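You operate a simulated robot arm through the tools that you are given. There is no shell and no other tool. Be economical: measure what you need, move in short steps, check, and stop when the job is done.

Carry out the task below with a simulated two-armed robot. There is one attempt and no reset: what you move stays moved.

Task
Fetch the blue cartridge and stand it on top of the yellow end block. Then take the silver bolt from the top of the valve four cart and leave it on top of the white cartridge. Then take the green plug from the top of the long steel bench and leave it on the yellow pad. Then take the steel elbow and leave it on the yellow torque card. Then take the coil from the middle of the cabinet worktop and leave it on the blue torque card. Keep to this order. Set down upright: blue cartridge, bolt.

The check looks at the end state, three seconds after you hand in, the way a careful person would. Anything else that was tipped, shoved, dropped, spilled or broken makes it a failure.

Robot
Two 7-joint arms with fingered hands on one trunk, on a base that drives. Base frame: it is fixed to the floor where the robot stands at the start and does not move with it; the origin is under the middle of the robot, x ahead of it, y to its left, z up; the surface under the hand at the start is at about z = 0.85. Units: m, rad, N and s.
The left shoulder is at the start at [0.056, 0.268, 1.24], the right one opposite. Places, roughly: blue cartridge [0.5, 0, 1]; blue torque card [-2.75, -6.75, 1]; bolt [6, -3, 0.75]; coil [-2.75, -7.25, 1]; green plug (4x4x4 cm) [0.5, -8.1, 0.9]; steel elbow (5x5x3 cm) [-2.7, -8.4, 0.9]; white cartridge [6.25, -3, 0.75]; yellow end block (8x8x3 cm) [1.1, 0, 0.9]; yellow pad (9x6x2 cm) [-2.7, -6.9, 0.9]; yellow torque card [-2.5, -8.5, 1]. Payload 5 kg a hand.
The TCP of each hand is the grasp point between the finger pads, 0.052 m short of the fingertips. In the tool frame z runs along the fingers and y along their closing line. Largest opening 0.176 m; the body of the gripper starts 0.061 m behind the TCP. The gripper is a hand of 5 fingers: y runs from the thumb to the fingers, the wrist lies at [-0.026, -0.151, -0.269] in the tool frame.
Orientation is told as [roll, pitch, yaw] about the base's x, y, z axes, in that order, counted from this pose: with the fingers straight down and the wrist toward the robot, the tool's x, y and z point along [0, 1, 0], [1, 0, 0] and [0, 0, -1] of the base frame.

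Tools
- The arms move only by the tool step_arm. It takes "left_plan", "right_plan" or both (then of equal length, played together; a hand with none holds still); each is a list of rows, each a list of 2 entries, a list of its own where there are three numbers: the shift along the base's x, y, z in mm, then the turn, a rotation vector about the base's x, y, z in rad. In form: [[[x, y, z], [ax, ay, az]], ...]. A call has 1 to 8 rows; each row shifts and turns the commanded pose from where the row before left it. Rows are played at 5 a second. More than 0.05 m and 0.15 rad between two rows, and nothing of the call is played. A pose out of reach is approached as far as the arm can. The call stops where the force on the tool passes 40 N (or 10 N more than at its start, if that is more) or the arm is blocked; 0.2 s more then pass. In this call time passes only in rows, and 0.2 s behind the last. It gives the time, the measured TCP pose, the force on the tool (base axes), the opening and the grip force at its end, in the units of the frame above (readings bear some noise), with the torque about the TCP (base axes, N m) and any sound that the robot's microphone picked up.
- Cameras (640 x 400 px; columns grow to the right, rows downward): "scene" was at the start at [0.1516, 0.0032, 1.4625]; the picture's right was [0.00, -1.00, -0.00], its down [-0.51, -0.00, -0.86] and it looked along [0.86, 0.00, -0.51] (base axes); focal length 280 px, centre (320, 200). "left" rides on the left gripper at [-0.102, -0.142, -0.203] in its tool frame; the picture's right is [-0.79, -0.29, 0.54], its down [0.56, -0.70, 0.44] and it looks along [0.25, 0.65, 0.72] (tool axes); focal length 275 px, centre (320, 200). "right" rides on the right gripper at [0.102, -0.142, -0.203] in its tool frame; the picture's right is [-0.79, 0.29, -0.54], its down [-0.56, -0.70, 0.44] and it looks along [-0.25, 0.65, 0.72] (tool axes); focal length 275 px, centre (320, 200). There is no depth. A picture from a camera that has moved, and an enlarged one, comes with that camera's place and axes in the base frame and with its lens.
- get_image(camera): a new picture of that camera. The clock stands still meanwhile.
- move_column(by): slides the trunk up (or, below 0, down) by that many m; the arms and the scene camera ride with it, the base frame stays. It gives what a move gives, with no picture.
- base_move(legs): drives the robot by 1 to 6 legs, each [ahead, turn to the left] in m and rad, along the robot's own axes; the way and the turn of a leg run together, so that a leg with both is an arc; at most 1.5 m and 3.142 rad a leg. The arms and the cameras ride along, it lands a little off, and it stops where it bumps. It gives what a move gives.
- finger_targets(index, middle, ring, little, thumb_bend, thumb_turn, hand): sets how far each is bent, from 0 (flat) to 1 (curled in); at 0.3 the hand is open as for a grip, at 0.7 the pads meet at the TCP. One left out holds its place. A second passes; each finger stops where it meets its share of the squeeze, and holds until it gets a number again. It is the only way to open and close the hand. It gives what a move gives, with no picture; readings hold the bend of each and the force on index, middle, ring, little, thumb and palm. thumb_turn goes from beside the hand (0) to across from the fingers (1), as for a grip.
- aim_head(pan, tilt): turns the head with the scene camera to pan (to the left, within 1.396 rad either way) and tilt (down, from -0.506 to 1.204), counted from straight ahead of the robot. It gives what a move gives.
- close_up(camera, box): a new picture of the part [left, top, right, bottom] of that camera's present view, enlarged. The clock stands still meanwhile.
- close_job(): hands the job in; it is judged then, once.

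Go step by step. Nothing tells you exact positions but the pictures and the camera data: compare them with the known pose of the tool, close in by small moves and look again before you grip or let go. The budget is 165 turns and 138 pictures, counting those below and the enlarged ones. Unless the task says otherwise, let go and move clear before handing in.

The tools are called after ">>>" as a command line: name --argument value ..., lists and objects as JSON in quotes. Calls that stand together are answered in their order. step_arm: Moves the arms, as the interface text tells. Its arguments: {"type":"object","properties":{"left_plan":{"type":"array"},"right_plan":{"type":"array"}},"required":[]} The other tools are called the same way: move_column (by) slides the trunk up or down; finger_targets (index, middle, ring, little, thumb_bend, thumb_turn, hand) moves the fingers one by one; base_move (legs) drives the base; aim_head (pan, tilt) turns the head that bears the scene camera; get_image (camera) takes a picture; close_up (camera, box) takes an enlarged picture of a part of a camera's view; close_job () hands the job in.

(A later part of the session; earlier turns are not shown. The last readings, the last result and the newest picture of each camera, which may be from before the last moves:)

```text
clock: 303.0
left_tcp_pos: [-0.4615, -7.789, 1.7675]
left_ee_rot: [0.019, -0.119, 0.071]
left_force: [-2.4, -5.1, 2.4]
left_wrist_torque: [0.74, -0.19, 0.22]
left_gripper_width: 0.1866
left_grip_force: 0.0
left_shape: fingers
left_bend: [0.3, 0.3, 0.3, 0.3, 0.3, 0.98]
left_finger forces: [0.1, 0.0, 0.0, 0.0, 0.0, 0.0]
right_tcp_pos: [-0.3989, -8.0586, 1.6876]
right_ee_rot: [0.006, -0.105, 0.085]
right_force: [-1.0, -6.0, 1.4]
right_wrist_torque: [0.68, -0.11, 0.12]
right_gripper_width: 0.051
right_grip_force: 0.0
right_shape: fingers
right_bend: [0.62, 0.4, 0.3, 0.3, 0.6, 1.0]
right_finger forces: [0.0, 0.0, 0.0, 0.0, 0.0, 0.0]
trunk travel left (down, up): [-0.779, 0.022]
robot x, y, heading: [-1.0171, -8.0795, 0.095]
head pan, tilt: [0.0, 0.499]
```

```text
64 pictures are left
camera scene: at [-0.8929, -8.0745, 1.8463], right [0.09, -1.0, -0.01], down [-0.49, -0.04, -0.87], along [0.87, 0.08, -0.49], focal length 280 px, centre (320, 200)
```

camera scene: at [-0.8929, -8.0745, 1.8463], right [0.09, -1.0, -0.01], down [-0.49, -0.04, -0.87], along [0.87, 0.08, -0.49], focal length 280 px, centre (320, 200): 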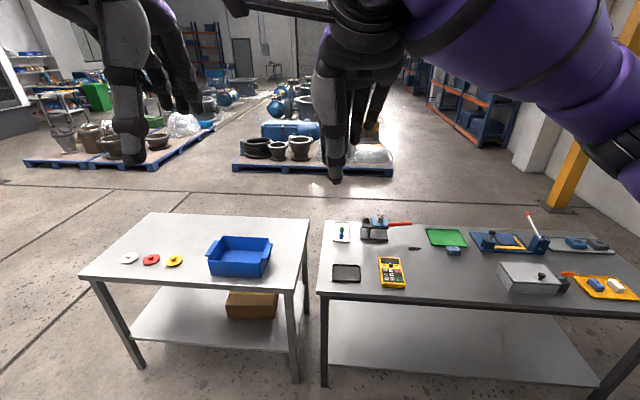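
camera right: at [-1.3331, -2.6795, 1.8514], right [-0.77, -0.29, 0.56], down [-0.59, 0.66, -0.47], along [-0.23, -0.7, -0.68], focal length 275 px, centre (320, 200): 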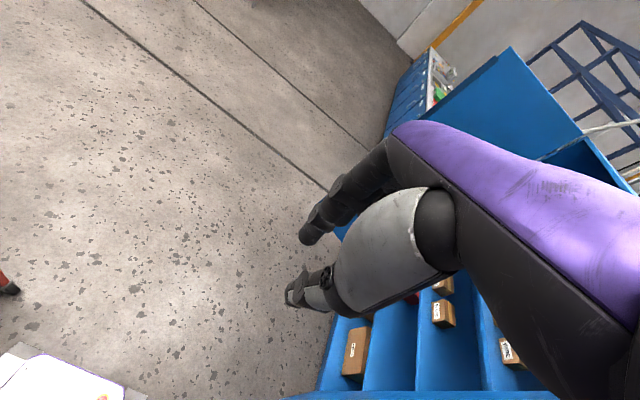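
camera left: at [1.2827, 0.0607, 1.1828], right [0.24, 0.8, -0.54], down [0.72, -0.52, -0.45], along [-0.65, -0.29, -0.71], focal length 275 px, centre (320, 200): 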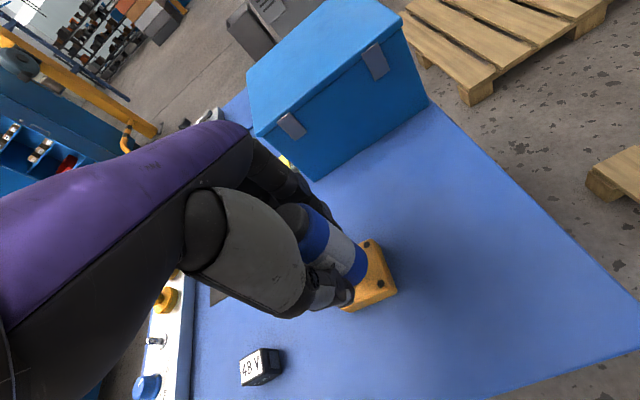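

There are two benches; the right one is the long steel bench. The column move was interrupted by residual sway; retry and zoom in.

>>> move_column --by -0.38

>>> get_image --camera "scene"

>>> close_up --camera "scene" --box '[310, 130, 640, 290]'

```text
clock: 306.6
left_tcp_pos: [-0.4581, -7.776, 1.3852]
left_ee_rot: [0.017, -0.117, 0.078]
left_force: [0.6, 0.2, 0.2]
left_wrist_torque: [-0.07, -0.03, 0.01]
left_gripper_width: 0.1867
left_grip_force: 0.0
left_shape: fingers
left_bend: [0.3, 0.3, 0.3, 0.3, 0.3, 0.98]
left_finger forces: [0.0, 0.0, 0.0, 0.0, 0.0, 0.1]
right_tcp_pos: [-0.3965, -8.0537, 1.3049]
right_ee_rot: [-0.017, -0.099, 0.078]
right_force: [-0.7, 0.1, 0.0]
right_wrist_torque: [-0.02, -0.02, -0.03]
right_gripper_width: 0.0511
right_grip_force: 0.1
right_shape: fingers
right_bend: [0.62, 0.4, 0.3, 0.3, 0.6, 1.0]
right_finger forces: [0.1, 0.1, 0.0, 0.1, 0.0, 0.0]
trunk travel left (down, up): [-0.399, 0.402]
robot x, y, heading: [-1.0157, -8.079, 0.093]
head pan, tilt: [0.0, 0.499]
```

```text
63 pictures are left
camera scene: at [-0.8651, -8.0623, 1.4644], right [0.09, -1.0, 0.0], down [-0.49, -0.04, -0.87], along [0.87, 0.08, -0.49], focal length 280 px, centre (320, 200)
```

scene: 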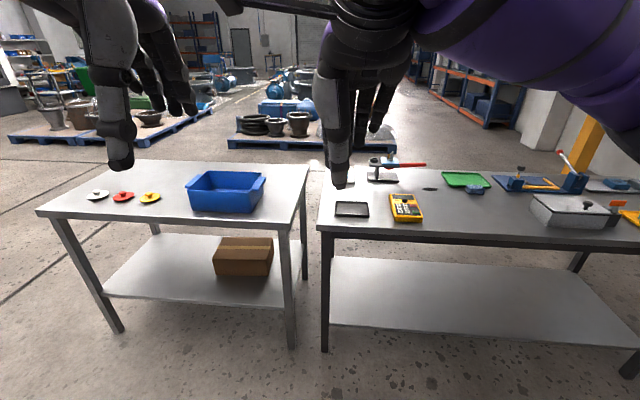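

```text
1.94 times, centred on (475, 210) of scene
camera zoom: at [-0.8651, -8.0623, 1.4644], right [0.09, -1.0, 0.0], down [-0.49, -0.04, -0.87], along [0.87, 0.08, -0.49], focal length 543 px, centre (19, 181)
```

zoom: 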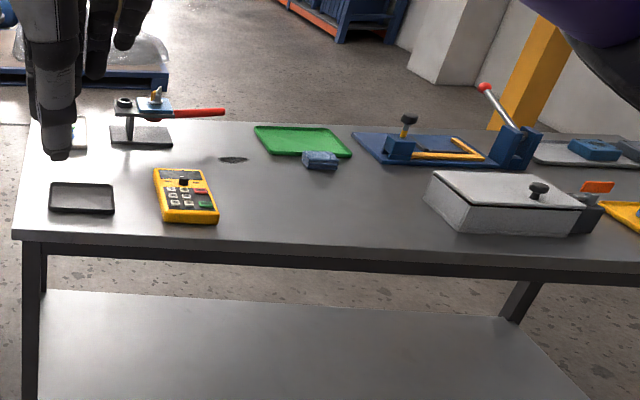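

The green plug seems to be at about (0.42, -8.09), hidden behind the right fingers. I'll drive 0.5 m nearer, open and level the right hand, move it aside and look.

>>> base_move --legs '[[0.52, 0]]'

>>> finger_targets --hand "right" --index 0.4 --middle 0.4 --ring 0.4 --little 0.4 --thumb_bend 0.4

>>> step_arm --right_plan '[[[0, -40, 0], [0, 0.035, 0]], [[0, -40, 0], [0, 0.035, 0]], [[0, -40, 0], [0, 0.035, 0]]]'

>>> get_image --camera "scene"

>>> get_image --camera "right"

```text
clock: 310.6
left_tcp_pos: [0.0557, -7.714, 1.384]
left_ee_rot: [0.017, -0.115, 0.098]
left_force: [0.5, 0.1, 0.0]
left_wrist_torque: [0.01, 0.06, 0.03]
left_gripper_width: 0.1868
left_grip_force: 0.2
left_shape: fingers
left_bend: [0.3, 0.3, 0.3, 0.3, 0.3, 0.97]
left_finger forces: [0.0, 0.0, 0.1, 0.0, 0.1, 0.0]
right_tcp_pos: [0.124, -7.9909, 1.3043]
right_ee_rot: [-0.014, -0.099, 0.094]
right_force: [0.5, -0.2, -1.3]
right_wrist_torque: [0.01, 0.07, 0.06]
right_gripper_width: 0.0512
right_grip_force: 0.0
right_shape: fingers
right_bend: [0.62, 0.4, 0.3, 0.3, 0.6, 1.0]
right_finger forces: [0.1, 0.0, 0.0, 0.1, 0.0, 0.1]
trunk travel left (down, up): [-0.399, 0.402]
robot x, y, heading: [-0.4939, -8.026, 0.109]
head pan, tilt: [0.0, 0.499]
```

```text
clock: 311.6
left_tcp_pos: [0.0409, -7.716, 1.3894]
left_ee_rot: [0.015, -0.126, 0.098]
left_force: [1.8, 0.0, -0.3]
left_wrist_torque: [-0.06, 0.21, -0.03]
left_gripper_width: 0.1872
left_grip_force: 0.0
left_shape: fingers
left_bend: [0.3, 0.3, 0.3, 0.3, 0.3, 0.98]
left_finger forces: [0.1, 0.0, 0.0, 0.0, 0.0, 0.0]
right_tcp_pos: [0.1096, -7.9912, 1.311]
right_ee_rot: [-0.012, -0.109, 0.099]
right_force: [1.7, 0.4, -1.1]
right_wrist_torque: [-0.04, 0.24, 0.03]
right_gripper_width: 0.1432
right_grip_force: 0.0
right_shape: fingers
right_bend: [0.4, 0.4, 0.4, 0.4, 0.4, 0.99]
right_finger forces: [0.0, 0.0, 0.1, 0.0, 0.0, 0.0]
trunk travel left (down, up): [-0.399, 0.402]
robot x, y, heading: [-0.4941, -8.0232, 0.114]
head pan, tilt: [0.0, 0.499]
```

```text
clock: 312.4
left_tcp_pos: [0.0367, -7.7198, 1.3928]
left_ee_rot: [0.02, -0.129, 0.097]
left_force: [-0.1, -3.8, 1.2]
left_wrist_torque: [0.51, -0.01, 0.12]
left_gripper_width: 0.1869
left_grip_force: 0.0
left_shape: fingers
left_bend: [0.3, 0.3, 0.3, 0.3, 0.3, 0.97]
left_finger forces: [0.0, 0.0, 0.0, 0.0, 0.0, 0.1]
right_tcp_pos: [0.106, -8.1168, 1.3115]
right_ee_rot: [-0.004, -0.009, 0.094]
right_force: [-0.5, -3.1, 0.4]
right_wrist_torque: [0.33, 0.01, 0.07]
right_gripper_width: 0.1437
right_grip_force: 0.1
right_shape: fingers
right_bend: [0.4, 0.4, 0.4, 0.4, 0.4, 0.99]
right_finger forces: [0.0, 0.0, 0.0, 0.1, 0.1, 0.1]
trunk travel left (down, up): [-0.399, 0.402]
robot x, y, heading: [-0.4987, -8.0308, 0.112]
head pan, tilt: [0.0, 0.499]
```

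```text
61 pictures are left
camera scene: at [-0.3452, -8.0115, 1.4643], right [0.11, -0.99, 0.0], down [-0.49, -0.05, -0.87], along [0.87, 0.1, -0.49], focal length 280 px, centre (320, 200)
```

scene: 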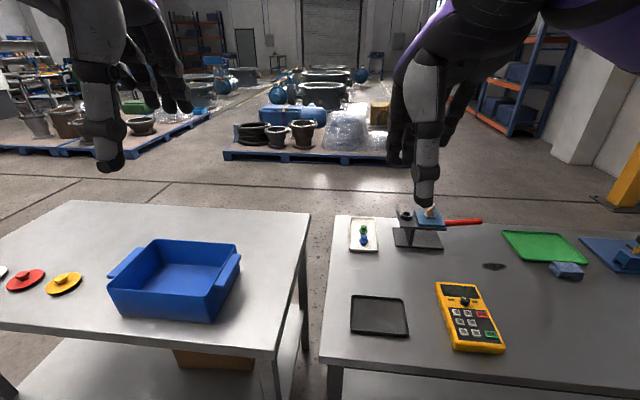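

```text
60 pictures are left
camera right: at [-0.0465, -8.0278, 1.5128], right [0.36, -0.76, 0.54], down [-0.64, -0.62, -0.45], along [0.68, -0.19, -0.71], focal length 275 px, centre (320, 200)
```

right: 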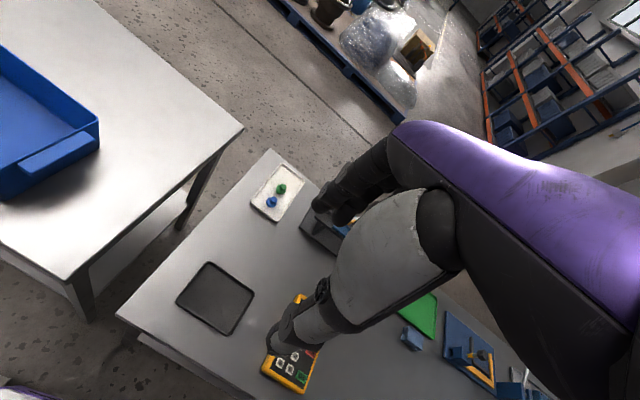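

A cream tray holds a green plug and a blue plug side by side. Zooming in.

>>> close_up --camera "scene" --box '[335, 200, 455, 275]'

>>> close_up --camera "right" --box '[230, 140, 350, 240]'

```text
5.33 times, centred on (395, 238) of scene
camera zoom: at [-0.3452, -8.0115, 1.4643], right [0.11, -0.99, 0.0], down [-0.49, -0.05, -0.87], along [0.87, 0.1, -0.49], focal length 1494 px, centre (-80, 0)
```

zoom: 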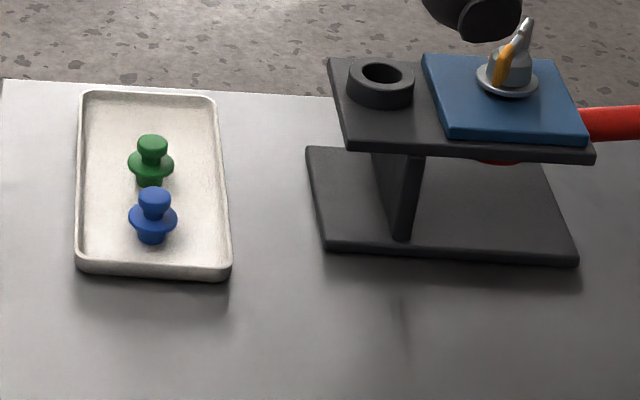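

```text
4.00 times, centred on (290, 190) of right
camera zoom: at [-0.0465, -8.0278, 1.5128], right [0.36, -0.76, 0.54], down [-0.64, -0.62, -0.45], along [0.68, -0.19, -0.71], focal length 1101 px, centre (440, 240)
```

zoom: 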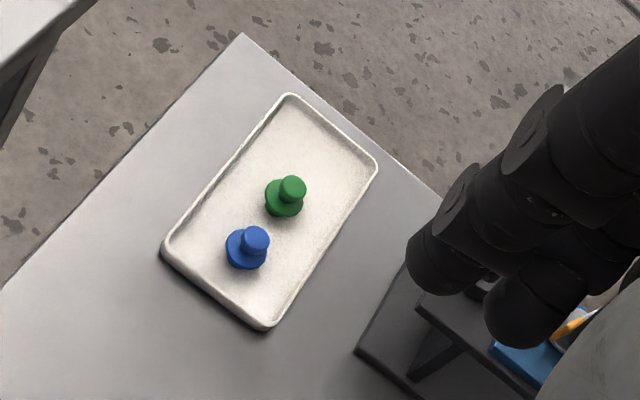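

Green plug at about (0.494, -8.074), flange z≈0.874, with the blue plug 6 cm nearer to me. I'll drive 0.13 m closer and turn the right hand ~50° left so thumb and index straddle the green plug without touching the blue one.

>>> base_move --legs '[[0.13, 0]]'

>>> finger_targets --hand "right" --index 0.56 --middle 0.3 --ring 0.3 --little 0.3 --thumb_bend 0.55

>>> step_arm --right_plan '[[[35, 5, 0], [0, 0, 0.13]], [[35, 5, 0], [0, 0, 0.13]], [[35, 5, 0], [0, 0, 0.13]], [[35, 5, 0], [0, 0, 0.13]], [[35, 5, 0], [0, 0, 0.13]], [[35, 5, -20], [0, 0, 0.13]], [[20, 0, -40], [0, 0, 0.13]]]'

>>> get_image --camera "right"

```text
clock: 313.9
left_tcp_pos: [0.1676, -7.6992, 1.3903]
left_ee_rot: [0.015, -0.127, 0.099]
left_force: [1.5, 0.5, -0.7]
left_wrist_torque: [-0.12, 0.21, -0.06]
left_gripper_width: 0.1866
left_grip_force: 0.0
left_shape: fingers
left_bend: [0.3, 0.3, 0.3, 0.3, 0.3, 0.98]
left_finger forces: [0.0, 0.0, 0.0, 0.0, 0.0, 0.0]
right_tcp_pos: [0.237, -8.0978, 1.3114]
right_ee_rot: [-0.006, -0.005, 0.095]
right_force: [1.4, 0.8, -0.7]
right_wrist_torque: [-0.06, 0.2, 0.05]
right_gripper_width: 0.1436
right_grip_force: 0.2
right_shape: fingers
right_bend: [0.4, 0.4, 0.4, 0.4, 0.4, 0.99]
right_finger forces: [0.0, 0.1, 0.0, 0.1, 0.0, 0.0]
trunk travel left (down, up): [-0.399, 0.402]
robot x, y, heading: [-0.3661, -8.0113, 0.108]
head pan, tilt: [0.0, 0.499]
```

```text
clock: 314.9
left_tcp_pos: [0.152, -7.705, 1.396]
left_ee_rot: [0.007, -0.141, 0.092]
left_force: [1.9, 0.5, -1.8]
left_wrist_torque: [-0.05, 0.24, -0.08]
left_gripper_width: 0.1866
left_grip_force: 0.1
left_shape: fingers
left_bend: [0.3, 0.3, 0.3, 0.3, 0.3, 0.98]
left_finger forces: [0.1, 0.0, 0.1, 0.0, 0.0, 0.0]
right_tcp_pos: [0.2205, -8.0994, 1.3165]
right_ee_rot: [-0.007, -0.018, 0.095]
right_force: [1.3, -0.2, -1.6]
right_wrist_torque: [0.02, 0.29, 0.03]
right_gripper_width: 0.0753
right_grip_force: 0.1
right_shape: fingers
right_bend: [0.56, 0.3, 0.3, 0.3, 0.55, 1.0]
right_finger forces: [0.0, 0.0, 0.0, 0.1, 0.0, 0.0]
trunk travel left (down, up): [-0.399, 0.402]
robot x, y, heading: [-0.3654, -8.0118, 0.104]
head pan, tilt: [0.0, 0.499]
```

```text
clock: 316.6
left_tcp_pos: [0.1509, -7.708, 1.3979]
left_ee_rot: [0.01, -0.143, 0.092]
left_force: [1.8, -1.3, -0.3]
left_wrist_torque: [0.12, 0.2, 0.0]
left_gripper_width: 0.1868
left_grip_force: 0.3
left_shape: fingers
left_bend: [0.3, 0.3, 0.3, 0.3, 0.3, 0.98]
left_finger forces: [0.0, 0.0, 0.0, 0.1, 0.1, 0.0]
right_tcp_pos: [0.4459, -8.072, 1.2592]
right_ee_rot: [-0.005, -0.023, 1.006]
right_force: [1.0, -1.6, 2.5]
right_wrist_torque: [0.12, 0.08, 0.0]
right_gripper_width: 0.0751
right_grip_force: 0.0
right_shape: fingers
right_bend: [0.56, 0.3, 0.3, 0.3, 0.55, 1.0]
right_finger forces: [0.0, 0.1, 0.0, 0.0, 0.1, 0.0]
trunk travel left (down, up): [-0.399, 0.402]
robot x, y, heading: [-0.3705, -8.0085, 0.111]
head pan, tilt: [0.0, 0.499]
```

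```text
57 pictures are left
camera right: at [0.2804, -8.1405, 1.4586], right [0.81, -0.19, 0.55], down [0.1, -0.88, -0.46], along [0.57, 0.43, -0.7], focal length 275 px, centre (320, 200)
```

right: 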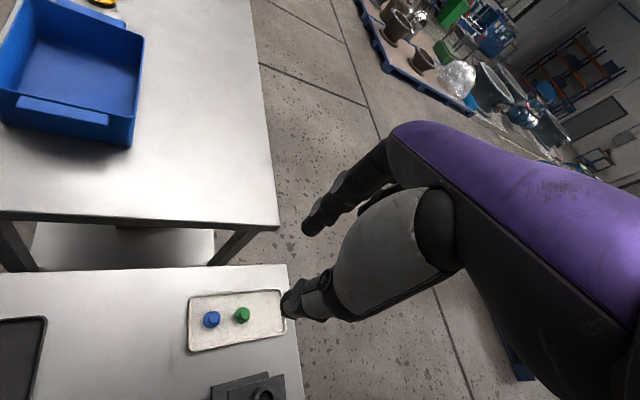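

Plug position confirmed at (0.493, -8.076). Moving over it and descending.

>>> step_arm --right_plan '[[[24, -2, -30], [-0.01, 0.006, 0]], [[23, -2, -30], [-0.009, 0.006, 0]], [[0, 0, -48], [0, 0, 0]], [[0, 0, -48], [0, 0, 0]], [[0, 0, -48], [0, 0, 0]], [[0, 0, -48], [0, 0, 0]], [[0, 0, -35], [0, 0, 0]]]'

>>> close_up --camera "right" --box '[180, 170, 400, 370]'

>>> close_up --camera "scene" --box '[300, 160, 460, 300]'

```text
clock: 318.1
left_tcp_pos: [0.1487, -7.7064, 1.3985]
left_ee_rot: [0.009, -0.145, 0.093]
left_force: [0.0, -0.1, 0.0]
left_wrist_torque: [0.05, 0.02, 0.03]
left_gripper_width: 0.1866
left_grip_force: 0.0
left_shape: fingers
left_bend: [0.3, 0.3, 0.3, 0.3, 0.3, 0.98]
left_finger forces: [0.0, 0.0, 0.1, 0.1, 0.1, 0.0]
right_tcp_pos: [0.495, -8.0757, 0.9727]
right_ee_rot: [-0.005, 0.001, 1.008]
right_force: [1.1, -0.8, 2.7]
right_wrist_torque: [-0.01, 0.02, 0.0]
right_gripper_width: 0.075
right_grip_force: 0.1
right_shape: fingers
right_bend: [0.56, 0.3, 0.3, 0.3, 0.55, 1.0]
right_finger forces: [0.0, 0.0, 0.0, 0.1, 0.1, 0.1]
trunk travel left (down, up): [-0.399, 0.402]
robot x, y, heading: [-0.3707, -8.0089, 0.112]
head pan, tilt: [0.0, 0.499]
```

```text
2.00 times, centred on (290, 270) of right
camera zoom: at [0.3317, -8.1406, 1.1753], right [0.82, -0.18, 0.54], down [0.1, -0.89, -0.44], along [0.57, 0.41, -0.71], focal length 551 px, centre (380, 60)
```

zoom: 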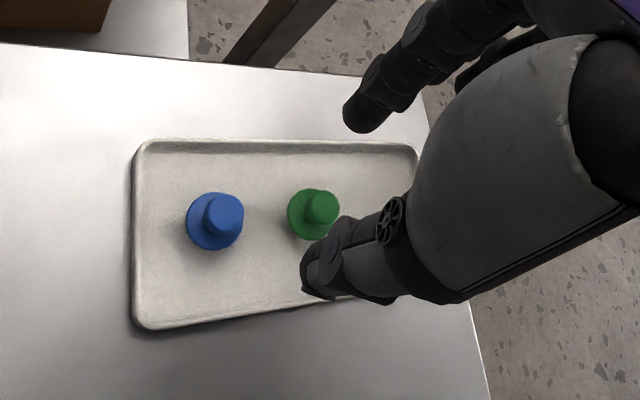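

```text
2.86 times, centred on (380, 230) of scene
camera zoom: at [-0.2164, -7.9938, 1.4641], right [0.11, -0.99, 0.0], down [-0.49, -0.05, -0.87], along [0.87, 0.1, -0.49], focal length 800 px, centre (149, 114)
```

zoom: 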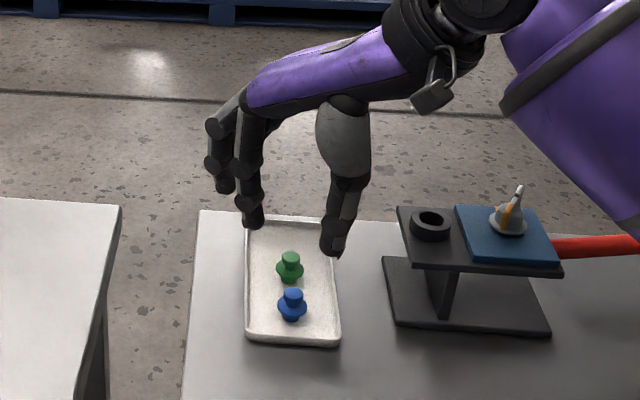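

Well aligned. Lowering toward z≈0.917.

>>> step_arm --right_plan '[[[1, -3, -30], [0, 0, 0]], [[0, 0, -15], [0, 0, 0]], [[0, 0, -10], [0, 0, 0]]]'

>>> close_up --camera "right" --box '[200, 180, 380, 340]'

```text
clock: 318.9
left_tcp_pos: [0.1472, -7.7068, 1.4004]
left_ee_rot: [0.011, -0.147, 0.091]
left_force: [-0.3, -0.5, 0.1]
left_wrist_torque: [0.05, 0.03, -0.01]
left_gripper_width: 0.1869
left_grip_force: 0.1
left_shape: fingers
left_bend: [0.3, 0.3, 0.3, 0.3, 0.3, 0.98]
left_finger forces: [0.1, 0.1, 0.0, 0.0, 0.0, 0.0]
right_tcp_pos: [0.4975, -8.077, 0.9238]
right_ee_rot: [-0.008, -0.005, 1.006]
right_force: [-0.7, 0.4, 26.5]
right_wrist_torque: [1.29, -0.29, 0.0]
right_gripper_width: 0.0736
right_grip_force: 13.3
right_shape: fingers
right_bend: [0.57, 0.3, 0.3, 0.3, 0.55, 1.0]
right_finger forces: [26.1, 0.1, 0.0, 0.1, 0.0, 0.0]
trunk travel left (down, up): [-0.399, 0.402]
robot x, y, heading: [-0.3624, -8.0119, 0.11]
head pan, tilt: [0.0, 0.499]
```

```text
2.50 times, centred on (290, 260) of right
camera zoom: at [0.3327, -8.1425, 1.1237], right [0.82, -0.18, 0.55], down [0.1, -0.89, -0.44], along [0.57, 0.42, -0.71], focal length 688 px, centre (395, 50)
```

zoom: 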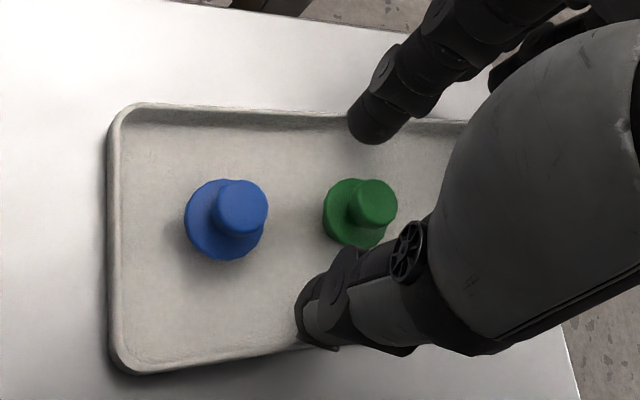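

The index tip rests on the tray rim. Raising slightly, closing partway inside the tray, then lowering again.

>>> step_arm --right_plan '[[[0, 0, 8], [0, 0, 0]], [[0, 0, 4], [0, 0, 0]]]'

>>> finger_targets --hand "right" --index 0.62 --thumb_bend 0.6

>>> step_arm --right_plan '[[[0, 0, -4], [0, 0, 0]], [[0, 0, -4], [0, 0, 0]]]'

>>> close_up --camera "right" --box '[200, 180, 380, 340]'

```text
clock: 319.6
left_tcp_pos: [0.1491, -7.704, 1.3978]
left_ee_rot: [0.01, -0.145, 0.09]
left_force: [0.1, -0.3, -1.0]
left_wrist_torque: [-0.02, 0.02, 0.0]
left_gripper_width: 0.1865
left_grip_force: 0.0
left_shape: fingers
left_bend: [0.3, 0.3, 0.3, 0.3, 0.3, 0.98]
left_finger forces: [0.0, 0.0, 0.0, 0.1, 0.0, 0.0]
right_tcp_pos: [0.4942, -8.0768, 0.9278]
right_ee_rot: [-0.003, 0.007, 1.008]
right_force: [-0.2, -0.6, 0.2]
right_wrist_torque: [-0.04, 0.0, -0.01]
right_gripper_width: 0.0752
right_grip_force: 0.0
right_shape: fingers
right_bend: [0.56, 0.3, 0.3, 0.3, 0.55, 1.0]
right_finger forces: [0.1, 0.0, 0.0, 0.0, 0.0, 0.0]
trunk travel left (down, up): [-0.399, 0.402]
robot x, y, heading: [-0.37, -8.0139, 0.106]
head pan, tilt: [0.0, 0.499]
```

```text
clock: 320.6
left_tcp_pos: [0.1485, -7.7059, 1.3999]
left_ee_rot: [0.008, -0.144, 0.092]
left_force: [0.0, -0.2, 0.7]
left_wrist_torque: [0.0, 0.02, -0.02]
left_gripper_width: 0.1867
left_grip_force: 0.1
left_shape: fingers
left_bend: [0.3, 0.3, 0.3, 0.3, 0.3, 0.98]
left_finger forces: [0.1, 0.0, 0.1, 0.0, 0.1, 0.1]
right_tcp_pos: [0.4949, -8.0777, 0.9297]
right_ee_rot: [-0.006, 0.001, 1.006]
right_force: [0.6, -0.1, -1.0]
right_wrist_torque: [0.03, 0.0, 0.01]
right_gripper_width: 0.0514
right_grip_force: 0.0
right_shape: fingers
right_bend: [0.62, 0.3, 0.3, 0.3, 0.6, 1.0]
right_finger forces: [0.1, 0.0, 0.0, 0.0, 0.1, 0.0]
trunk travel left (down, up): [-0.399, 0.402]
robot x, y, heading: [-0.3676, -8.0139, 0.113]
head pan, tilt: [0.0, 0.499]
```

```text
clock: 321.1
left_tcp_pos: [0.1493, -7.7073, 1.3987]
left_ee_rot: [0.01, -0.146, 0.09]
left_force: [0.4, 0.0, -0.8]
left_wrist_torque: [-0.02, 0.02, -0.02]
left_gripper_width: 0.1864
left_grip_force: 0.0
left_shape: fingers
left_bend: [0.3, 0.3, 0.3, 0.3, 0.3, 0.98]
left_finger forces: [0.0, 0.0, 0.0, 0.1, 0.0, 0.0]
right_tcp_pos: [0.4956, -8.0773, 0.9205]
right_ee_rot: [-0.005, -0.001, 1.005]
right_force: [0.2, -0.4, -0.5]
right_wrist_torque: [-0.03, -0.01, 0.02]
right_gripper_width: 0.0514
right_grip_force: 0.0
right_shape: fingers
right_bend: [0.62, 0.3, 0.3, 0.3, 0.6, 1.0]
right_finger forces: [0.1, 0.0, 0.0, 0.1, 0.0, 0.0]
trunk travel left (down, up): [-0.399, 0.402]
robot x, y, heading: [-0.3656, -8.0102, 0.108]
head pan, tilt: [0.0, 0.499]
```

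```text
2.50 times, centred on (290, 260) of right
camera zoom: at [0.333, -8.1411, 1.1228], right [0.82, -0.18, 0.54], down [0.1, -0.89, -0.44], along [0.56, 0.41, -0.72], focal length 688 px, centre (395, 50)
```

zoom: 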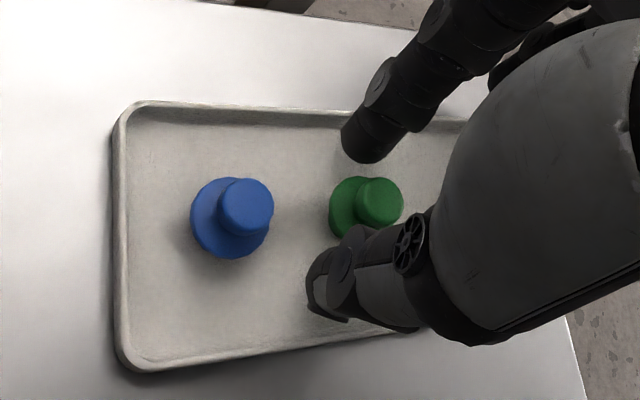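

No contact and good alignment. Closing on the plug.

>>> finger_targets --hand "right" --index 0.74 --thumb_bend 0.72

>>> step_arm --right_plan '[[[0, 0, 15], [0, 0, 0]], [[0, 0, 30], [0, 0, 0]], [[0, 0, 45], [0, 0, 0]]]'

>>> close_up --camera "right" --box '[200, 180, 380, 340]'

```text
clock: 322.1
left_tcp_pos: [0.1501, -7.7062, 1.3999]
left_ee_rot: [0.009, -0.144, 0.091]
left_force: [-0.5, 0.2, 0.7]
left_wrist_torque: [0.01, 0.01, 0.03]
left_gripper_width: 0.1866
left_grip_force: 0.1
left_shape: fingers
left_bend: [0.3, 0.3, 0.3, 0.3, 0.3, 0.98]
left_finger forces: [0.1, 0.0, 0.0, 0.1, 0.1, 0.1]
right_tcp_pos: [0.4954, -8.0773, 0.9209]
right_ee_rot: [-0.006, 0.0, 1.005]
right_force: [-0.1, -0.7, -0.2]
right_wrist_torque: [0.01, 0.02, 0.02]
right_gripper_width: 0.0066
right_grip_force: 0.2
right_shape: fingers
right_bend: [0.73, 0.3, 0.3, 0.3, 0.71, 1.0]
right_finger forces: [0.0, 0.1, 0.0, 0.0, 0.0, 0.0]
trunk travel left (down, up): [-0.399, 0.402]
robot x, y, heading: [-0.3679, -8.0112, 0.115]
head pan, tilt: [0.0, 0.499]
```

```text
clock: 322.9
left_tcp_pos: [0.1486, -7.7061, 1.4002]
left_ee_rot: [0.008, -0.146, 0.092]
left_force: [-1.9, 1.7, 0.5]
left_wrist_torque: [-0.09, -0.18, -0.02]
left_gripper_width: 0.1868
left_grip_force: 0.1
left_shape: fingers
left_bend: [0.3, 0.3, 0.3, 0.3, 0.3, 0.98]
left_finger forces: [0.0, 0.0, 0.0, 0.0, 0.0, 0.1]
right_tcp_pos: [0.4945, -8.0763, 1.0066]
right_ee_rot: [-0.005, 0.002, 1.007]
right_force: [-2.3, 0.9, -3.2]
right_wrist_torque: [-0.05, -0.16, -0.02]
right_gripper_width: 0.0064
right_grip_force: 0.1
right_shape: fingers
right_bend: [0.73, 0.3, 0.3, 0.3, 0.71, 1.0]
right_finger forces: [0.0, 0.0, 0.0, 0.0, 0.0, 0.1]
trunk travel left (down, up): [-0.399, 0.402]
robot x, y, heading: [-0.3674, -8.0146, 0.103]
head pan, tilt: [0.0, 0.499]
```

```text
2.50 times, centred on (290, 260) of right
camera zoom: at [0.3317, -8.1411, 1.2097], right [0.82, -0.18, 0.54], down [0.1, -0.89, -0.44], along [0.56, 0.41, -0.72], focal length 688 px, centre (395, 50)
```

zoom: 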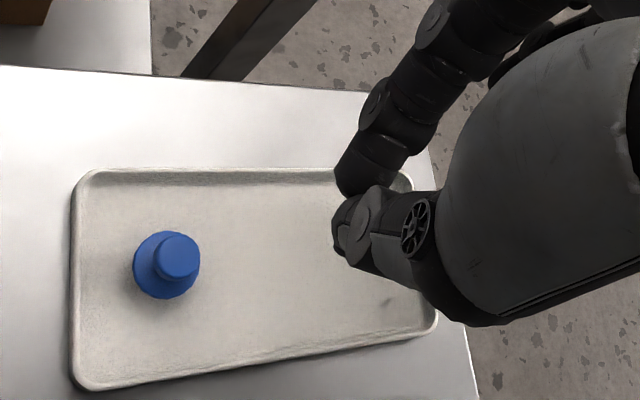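

The plug is no longer at its place and no grip force is read. Looking from the scene camera.

>>> close_up --camera "scene" --box '[300, 160, 420, 260]'

>>> get_image --camera "left"

```text
4.00 times, centred on (360, 210) of scene
camera zoom: at [-0.2176, -7.9928, 1.4644], right [0.11, -0.99, 0.0], down [-0.49, -0.05, -0.87], along [0.87, 0.1, -0.49], focal length 1120 px, centre (160, 160)
```

zoom: 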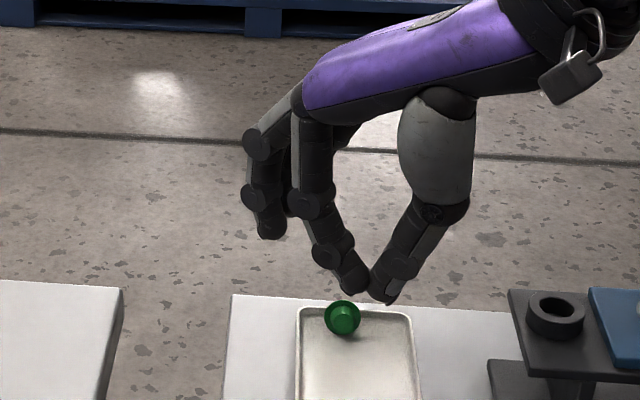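

```text
50 pictures are left
camera left: at [-0.012, -7.8234, 1.5777], right [-0.13, -0.8, -0.58], down [-0.68, 0.5, -0.54], along [0.72, 0.33, -0.61], focal length 275 px, centre (320, 200)
```

left: 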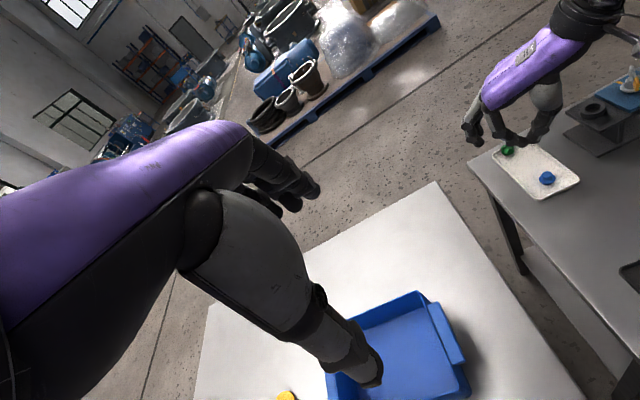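

The plug squirted out and now lies tipped in the far-left tray corner at about (0.57, -8.058). It need not be upright, so I'll regrip it with index and middle against the thumb. First open, move over and look.

>>> finger_targets --hand "right" --index 0.5 --middle 0.5 --ring 0.5 --thumb_bend 0.5

>>> step_arm --right_plan '[[[20, 5, 25], [0, 0, 0]], [[20, 5, 25], [0, 0, 0]], [[20, 8, 0], [0, 0, 0]]]'

>>> close_up --camera "right" --box '[200, 180, 380, 340]'

>>> close_up --camera "scene" --box '[330, 220, 400, 270]'

```text
clock: 323.9
left_tcp_pos: [0.1487, -7.705, 1.3985]
left_ee_rot: [0.008, -0.144, 0.092]
left_force: [1.3, 0.8, -0.1]
left_wrist_torque: [0.02, 0.04, 0.01]
left_gripper_width: 0.1868
left_grip_force: 0.0
left_shape: fingers
left_bend: [0.3, 0.3, 0.3, 0.3, 0.3, 0.98]
left_finger forces: [0.0, 0.1, 0.0, 0.0, 0.0, 0.1]
right_tcp_pos: [0.4958, -8.0774, 1.0084]
right_ee_rot: [-0.006, 0.002, 1.005]
right_force: [-0.1, -0.4, 0.6]
right_wrist_torque: [0.06, 0.02, -0.03]
right_gripper_width: 0.0991
right_grip_force: 0.1
right_shape: fingers
right_bend: [0.5, 0.5, 0.5, 0.3, 0.5, 1.0]
right_finger forces: [0.1, 0.0, 0.0, 0.0, 0.1, 0.1]
trunk travel left (down, up): [-0.399, 0.402]
robot x, y, heading: [-0.3679, -8.0138, 0.11]
head pan, tilt: [0.0, 0.499]
```

```text
clock: 324.8
left_tcp_pos: [0.1506, -7.7058, 1.3974]
left_ee_rot: [0.01, -0.142, 0.091]
left_force: [0.3, 0.9, -1.1]
left_wrist_torque: [-0.12, 0.08, -0.07]
left_gripper_width: 0.1869
left_grip_force: 0.0
left_shape: fingers
left_bend: [0.3, 0.3, 0.3, 0.3, 0.3, 0.98]
left_finger forces: [0.0, 0.0, 0.0, 0.1, 0.0, 0.0]
right_tcp_pos: [0.5575, -8.058, 1.0594]
right_ee_rot: [-0.005, 0.005, 1.007]
right_force: [0.9, 0.4, -0.3]
right_wrist_torque: [-0.06, 0.08, 0.03]
right_gripper_width: 0.0991
right_grip_force: 0.1
right_shape: fingers
right_bend: [0.5, 0.5, 0.5, 0.3, 0.5, 1.0]
right_finger forces: [0.0, 0.0, 0.0, 0.1, 0.1, 0.1]
trunk travel left (down, up): [-0.399, 0.402]
robot x, y, heading: [-0.3656, -8.0161, 0.111]
head pan, tilt: [0.0, 0.499]
```

```text
2.50 times, centred on (290, 260) of right
camera zoom: at [0.3937, -8.1228, 1.2615], right [0.82, -0.18, 0.54], down [0.1, -0.89, -0.44], along [0.56, 0.41, -0.72], focal length 688 px, centre (395, 50)
```

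zoom: 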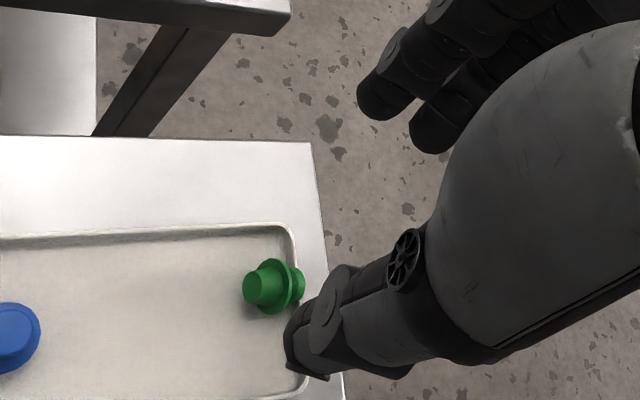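

```text
8.00 times, centred on (365, 245) of scene
camera zoom: at [-0.2152, -7.9926, 1.4638], right [0.11, -0.99, 0.0], down [-0.49, -0.05, -0.87], along [0.87, 0.1, -0.49], focal length 2240 px, centre (-40, -160)
```

zoom: 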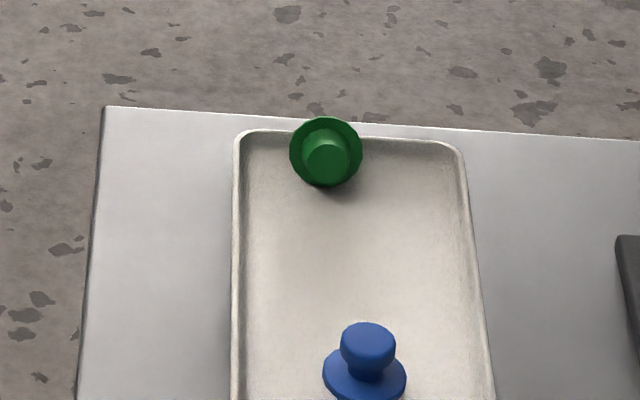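

The plug lies on its side with its axis along x, flange centre at (0.576, -8.063). I'll turn the hand so it closes along y, over (0.570, -8.063), and pinch across it with index and thumb.

>>> finger_targets --hand "right" --index 0.58 --middle 0.3 --ring 0.3 --thumb_bend 0.58

>>> step_arm --right_plan '[[[3, -1, 0], [0, 0, 0.14]], [[3, -1, 0], [0, 0, 0.14]], [[3, -1, 0], [0, 0, 0.14]], [[3, -2, -10], [0, 0, 0.14]], [[0, 0, -40], [0, 0, 0]], [[0, 0, -40], [0, 0, 0]]]'

>>> close_up --camera "right" --box '[200, 180, 380, 340]'

>>> close_up --camera "scene" --box '[320, 180, 460, 270]'

```text
clock: 325.8
left_tcp_pos: [0.1486, -7.7059, 1.399]
left_ee_rot: [0.008, -0.145, 0.091]
left_force: [-0.4, 0.0, 0.6]
left_wrist_torque: [0.04, 0.0, 0.02]
left_gripper_width: 0.1868
left_grip_force: 0.1
left_shape: fingers
left_bend: [0.3, 0.3, 0.3, 0.3, 0.3, 0.98]
left_finger forces: [0.0, 0.1, 0.1, 0.0, 0.0, 0.0]
right_tcp_pos: [0.556, -8.0603, 1.0602]
right_ee_rot: [-0.006, 0.003, 1.006]
right_force: [-0.4, -0.5, 0.3]
right_wrist_torque: [0.02, -0.02, -0.01]
right_gripper_width: 0.0683
right_grip_force: 0.1
right_shape: fingers
right_bend: [0.57, 0.3, 0.3, 0.3, 0.57, 1.0]
right_finger forces: [0.0, 0.1, 0.0, 0.0, 0.0, 0.0]
trunk travel left (down, up): [-0.399, 0.402]
robot x, y, heading: [-0.3702, -8.0119, 0.105]
head pan, tilt: [0.0, 0.499]
```

```text
clock: 327.1
left_tcp_pos: [0.1501, -7.7057, 1.3984]
left_ee_rot: [0.009, -0.144, 0.092]
left_force: [1.2, -0.9, 0.3]
left_wrist_torque: [-0.04, 0.16, -0.05]
left_gripper_width: 0.1864
left_grip_force: 0.1
left_shape: fingers
left_bend: [0.3, 0.3, 0.3, 0.3, 0.3, 0.98]
left_finger forces: [0.0, 0.0, 0.0, 0.0, 0.0, 0.0]
right_tcp_pos: [0.5692, -8.0625, 0.9723]
right_ee_rot: [-0.004, 0.0, 1.566]
right_force: [1.0, 0.4, 2.1]
right_wrist_torque: [-0.05, 0.1, 0.0]
right_gripper_width: 0.0686
right_grip_force: 0.1
right_shape: fingers
right_bend: [0.57, 0.3, 0.3, 0.3, 0.57, 1.0]
right_finger forces: [0.1, 0.0, 0.0, 0.1, 0.1, 0.0]
trunk travel left (down, up): [-0.399, 0.402]
robot x, y, heading: [-0.3668, -8.0121, 0.111]
head pan, tilt: [0.0, 0.499]
```

```text
2.50 times, centred on (290, 260) of right
camera zoom: at [0.4651, -8.205, 1.1736], right [0.79, 0.28, 0.54], down [0.56, -0.71, -0.44], along [0.26, 0.65, -0.72], focal length 688 px, centre (395, 50)
```

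zoom: 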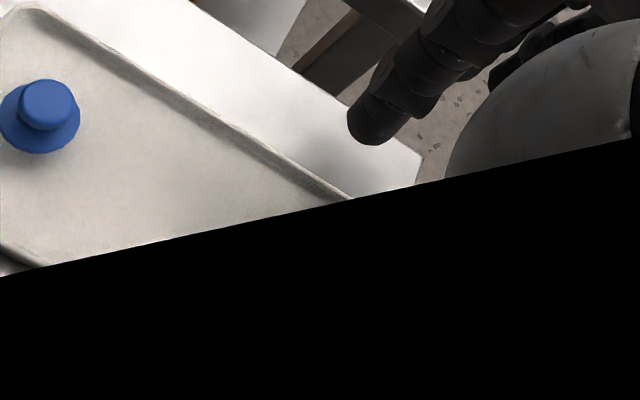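

```text
4.44 times, centred on (390, 225) of scene
camera zoom: at [-0.215, -7.9931, 1.4637], right [0.11, -0.99, 0.0], down [-0.49, -0.05, -0.87], along [0.87, 0.1, -0.49], focal length 1245 px, centre (9, 89)
```

zoom: 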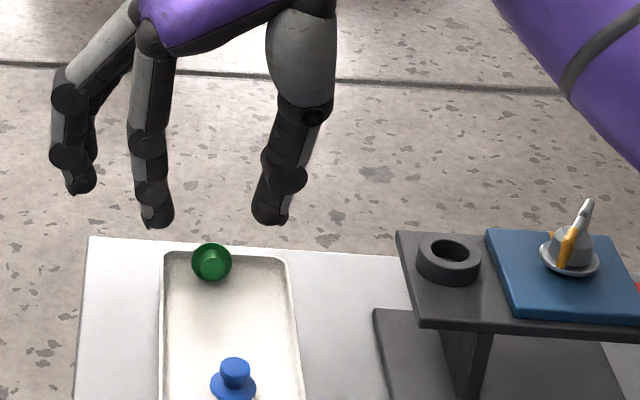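

Index and thumb straddle the plug laterally. Descending.

>>> step_arm --right_plan '[[[2, 0, -25], [0, 0, 0]], [[0, 0, -15], [0, 0, 0]], [[0, 0, -8], [0, 0, 0]]]'

>>> close_up --camera "scene" --box '[325, 200, 405, 260]'

```text
clock: 327.9
left_tcp_pos: [0.1507, -7.7064, 1.3981]
left_ee_rot: [0.01, -0.143, 0.092]
left_force: [2.1, -1.2, -0.3]
left_wrist_torque: [0.0, 0.13, -0.03]
left_gripper_width: 0.1868
left_grip_force: 0.0
left_shape: fingers
left_bend: [0.3, 0.3, 0.3, 0.3, 0.3, 0.98]
left_finger forces: [0.0, 0.1, 0.0, 0.0, 0.0, 0.0]
right_tcp_pos: [0.5719, -8.0642, 0.9207]
right_ee_rot: [-0.004, 0.003, 1.566]
right_force: [0.3, -0.7, 0.0]
right_wrist_torque: [0.03, 0.12, 0.06]
right_gripper_width: 0.0689
right_grip_force: 0.1
right_shape: fingers
right_bend: [0.57, 0.3, 0.3, 0.3, 0.57, 1.0]
right_finger forces: [0.4, 0.0, 0.0, 0.0, 0.1, 0.0]
trunk travel left (down, up): [-0.399, 0.402]
robot x, y, heading: [-0.3647, -8.0114, 0.11]
head pan, tilt: [0.0, 0.499]
```

```text
6.67 times, centred on (365, 230) of scene
camera zoom: at [-0.2151, -7.9935, 1.464], right [0.11, -0.99, 0.0], down [-0.49, -0.05, -0.87], along [0.87, 0.1, -0.49], focal length 1867 px, centre (20, 0)
```

zoom: 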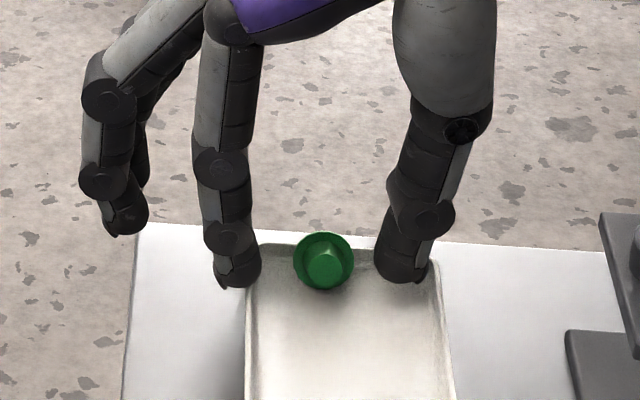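

Centred. Closing in stages.

>>> finger_targets --hand "right" --index 0.66 --thumb_bend 0.66

>>> close_up --camera "scene" --box '[325, 200, 405, 260]'

```text
clock: 328.9
left_tcp_pos: [0.1489, -7.7065, 1.3989]
left_ee_rot: [0.009, -0.145, 0.091]
left_force: [-0.2, 1.1, -0.7]
left_wrist_torque: [0.0, 0.01, -0.05]
left_gripper_width: 0.1869
left_grip_force: 0.1
left_shape: fingers
left_bend: [0.3, 0.3, 0.3, 0.3, 0.3, 0.98]
left_finger forces: [0.0, 0.1, 0.0, 0.0, 0.1, 0.0]
right_tcp_pos: [0.5711, -8.063, 0.9219]
right_ee_rot: [-0.004, 0.003, 1.566]
right_force: [1.0, 0.6, 0.4]
right_wrist_torque: [-0.02, -0.02, 0.0]
right_gripper_width: 0.0303
right_grip_force: 0.1
right_shape: fingers
right_bend: [0.66, 0.3, 0.3, 0.3, 0.66, 1.0]
right_finger forces: [0.1, 0.1, 0.1, 0.1, 0.0, 0.0]
trunk travel left (down, up): [-0.399, 0.402]
robot x, y, heading: [-0.3684, -8.0155, 0.109]
head pan, tilt: [0.0, 0.499]
```

```text
6.67 times, centred on (365, 230) of scene
camera zoom: at [-0.2161, -7.9931, 1.4641], right [0.11, -0.99, 0.0], down [-0.49, -0.05, -0.87], along [0.87, 0.1, -0.49], focal length 1867 px, centre (20, 0)
```

zoom: 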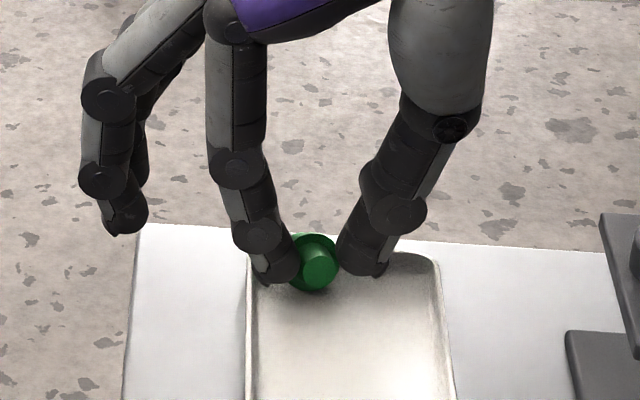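

>>> finger_targets --hand "right" --index 0.74 --thumb_bend 0.74

>>> close_up --camera "scene" --box '[325, 200, 405, 260]'

```text
clock: 329.9
left_tcp_pos: [0.1486, -7.7057, 1.3993]
left_ee_rot: [0.009, -0.145, 0.09]
left_force: [0.4, -0.4, 0.9]
left_wrist_torque: [0.01, 0.0, 0.02]
left_gripper_width: 0.1866
left_grip_force: 0.0
left_shape: fingers
left_bend: [0.3, 0.3, 0.3, 0.3, 0.3, 0.98]
left_finger forces: [0.0, 0.0, 0.0, 0.0, 0.0, 0.1]
right_tcp_pos: [0.5698, -8.0635, 0.9238]
right_ee_rot: [-0.006, 0.002, 1.566]
right_force: [-0.5, 0.8, 3.3]
right_wrist_torque: [0.07, 0.04, 0.01]
right_gripper_width: 0.0175
right_grip_force: 9.8
right_shape: fingers
right_bend: [0.71, 0.3, 0.3, 0.3, 0.71, 1.0]
right_finger forces: [9.6, 0.1, 0.1, 0.0, 9.7, 0.1]
trunk travel left (down, up): [-0.399, 0.402]
robot x, y, heading: [-0.3708, -8.013, 0.113]
head pan, tilt: [0.0, 0.499]
```

```text
6.67 times, centred on (365, 230) of scene
camera zoom: at [-0.2165, -7.9934, 1.4642], right [0.11, -0.99, 0.0], down [-0.49, -0.05, -0.87], along [0.87, 0.1, -0.49], focal length 1867 px, centre (20, 0)
```

zoom: 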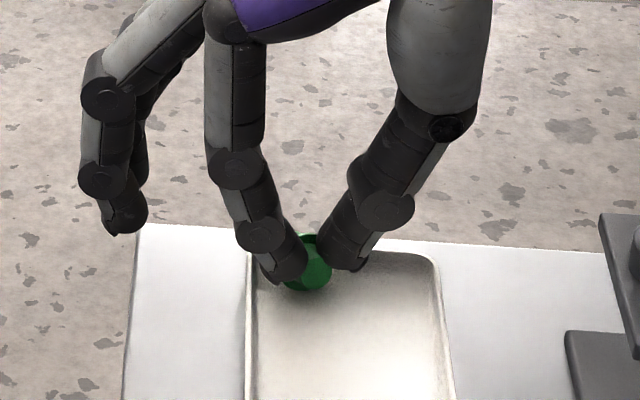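

Both sides hold 9.7 N. Lifting slowly.

>>> step_arm --right_plan '[[[0, 0, 10], [0, 0, 0]], [[0, 0, 20], [0, 0, 0]], [[0, 0, 35], [0, 0, 0]], [[0, 0, 45], [0, 0, 0]], [[0, 0, 45], [0, 0, 0]]]'

>>> close_up --camera "scene" --box '[305, 140, 445, 250]'

```text
clock: 331.1
left_tcp_pos: [0.1475, -7.7055, 1.4003]
left_ee_rot: [0.007, -0.146, 0.092]
left_force: [-2.3, 1.3, 0.6]
left_wrist_torque: [-0.12, -0.23, 0.0]
left_gripper_width: 0.1868
left_grip_force: 0.2
left_shape: fingers
left_bend: [0.3, 0.3, 0.3, 0.3, 0.3, 0.98]
left_finger forces: [0.0, 0.0, 0.0, 0.0, 0.0, 0.0]
right_tcp_pos: [0.5706, -8.0636, 1.0775]
right_ee_rot: [-0.005, 0.003, 1.567]
right_force: [-1.4, -0.3, -0.9]
right_wrist_torque: [-0.06, -0.12, 0.0]
right_gripper_width: 0.0053
right_grip_force: 0.0
right_shape: fingers
right_bend: [0.73, 0.3, 0.3, 0.3, 0.72, 1.0]
right_finger forces: [0.1, 0.0, 0.1, 0.1, 0.0, 0.0]
trunk travel left (down, up): [-0.399, 0.402]
robot x, y, heading: [-0.3651, -8.0142, 0.112]
head pan, tilt: [0.0, 0.499]
```

```text
3.64 times, centred on (375, 195) of scene
camera zoom: at [-0.2182, -7.9926, 1.4646], right [0.11, -0.99, 0.0], down [-0.49, -0.05, -0.87], along [0.87, 0.1, -0.49], focal length 1018 px, centre (120, 218)
```

zoom: 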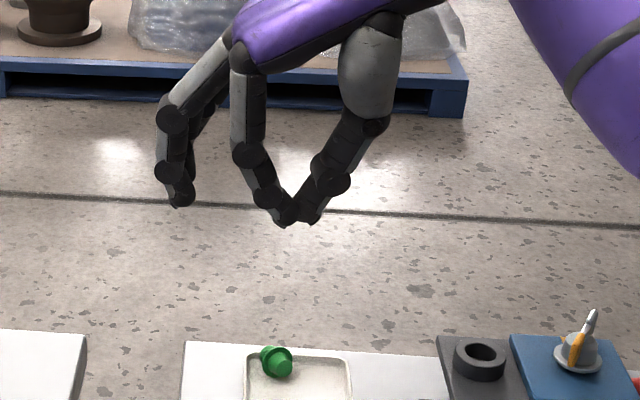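

It slipped: the tips closed above its widest part. The plug still lies in the tray's far-left corner. Next time I'll lower the tips down to the tray floor before squeezing. Opening and looking closely.

>>> finger_targets --hand "right" --index 0.57 --thumb_bend 0.57

>>> close_up --camera "scene" --box '[330, 215, 390, 265]'

```text
clock: 332.1
left_tcp_pos: [0.1491, -7.7052, 1.3993]
left_ee_rot: [0.008, -0.145, 0.09]
left_force: [-1.0, -0.1, -0.1]
left_wrist_torque: [0.02, 0.04, 0.03]
left_gripper_width: 0.1869
left_grip_force: 0.0
left_shape: fingers
left_bend: [0.3, 0.3, 0.3, 0.3, 0.3, 0.98]
left_finger forces: [0.0, 0.1, 0.0, 0.0, 0.1, 0.1]
right_tcp_pos: [0.5715, -8.0631, 1.0766]
right_ee_rot: [-0.005, 0.002, 1.567]
right_force: [0.2, 0.0, -0.5]
right_wrist_torque: [0.04, -0.03, 0.01]
right_gripper_width: 0.0728
right_grip_force: 0.1
right_shape: fingers
right_bend: [0.56, 0.3, 0.3, 0.3, 0.56, 1.0]
right_finger forces: [0.0, 0.1, 0.1, 0.1, 0.0, 0.0]
trunk travel left (down, up): [-0.399, 0.402]
robot x, y, heading: [-0.3666, -8.0121, 0.107]
head pan, tilt: [0.0, 0.499]
```

```text
8.00 times, centred on (360, 240) of scene
camera zoom: at [-0.2163, -7.9936, 1.4642], right [0.11, -0.99, 0.0], down [-0.49, -0.05, -0.87], along [0.87, 0.1, -0.49], focal length 2240 px, centre (0, -120)
```

zoom: 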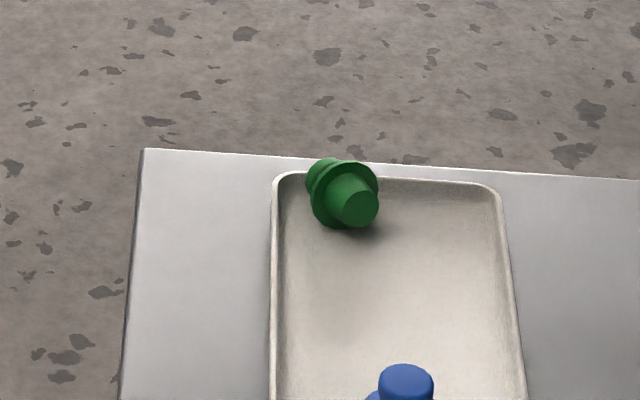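

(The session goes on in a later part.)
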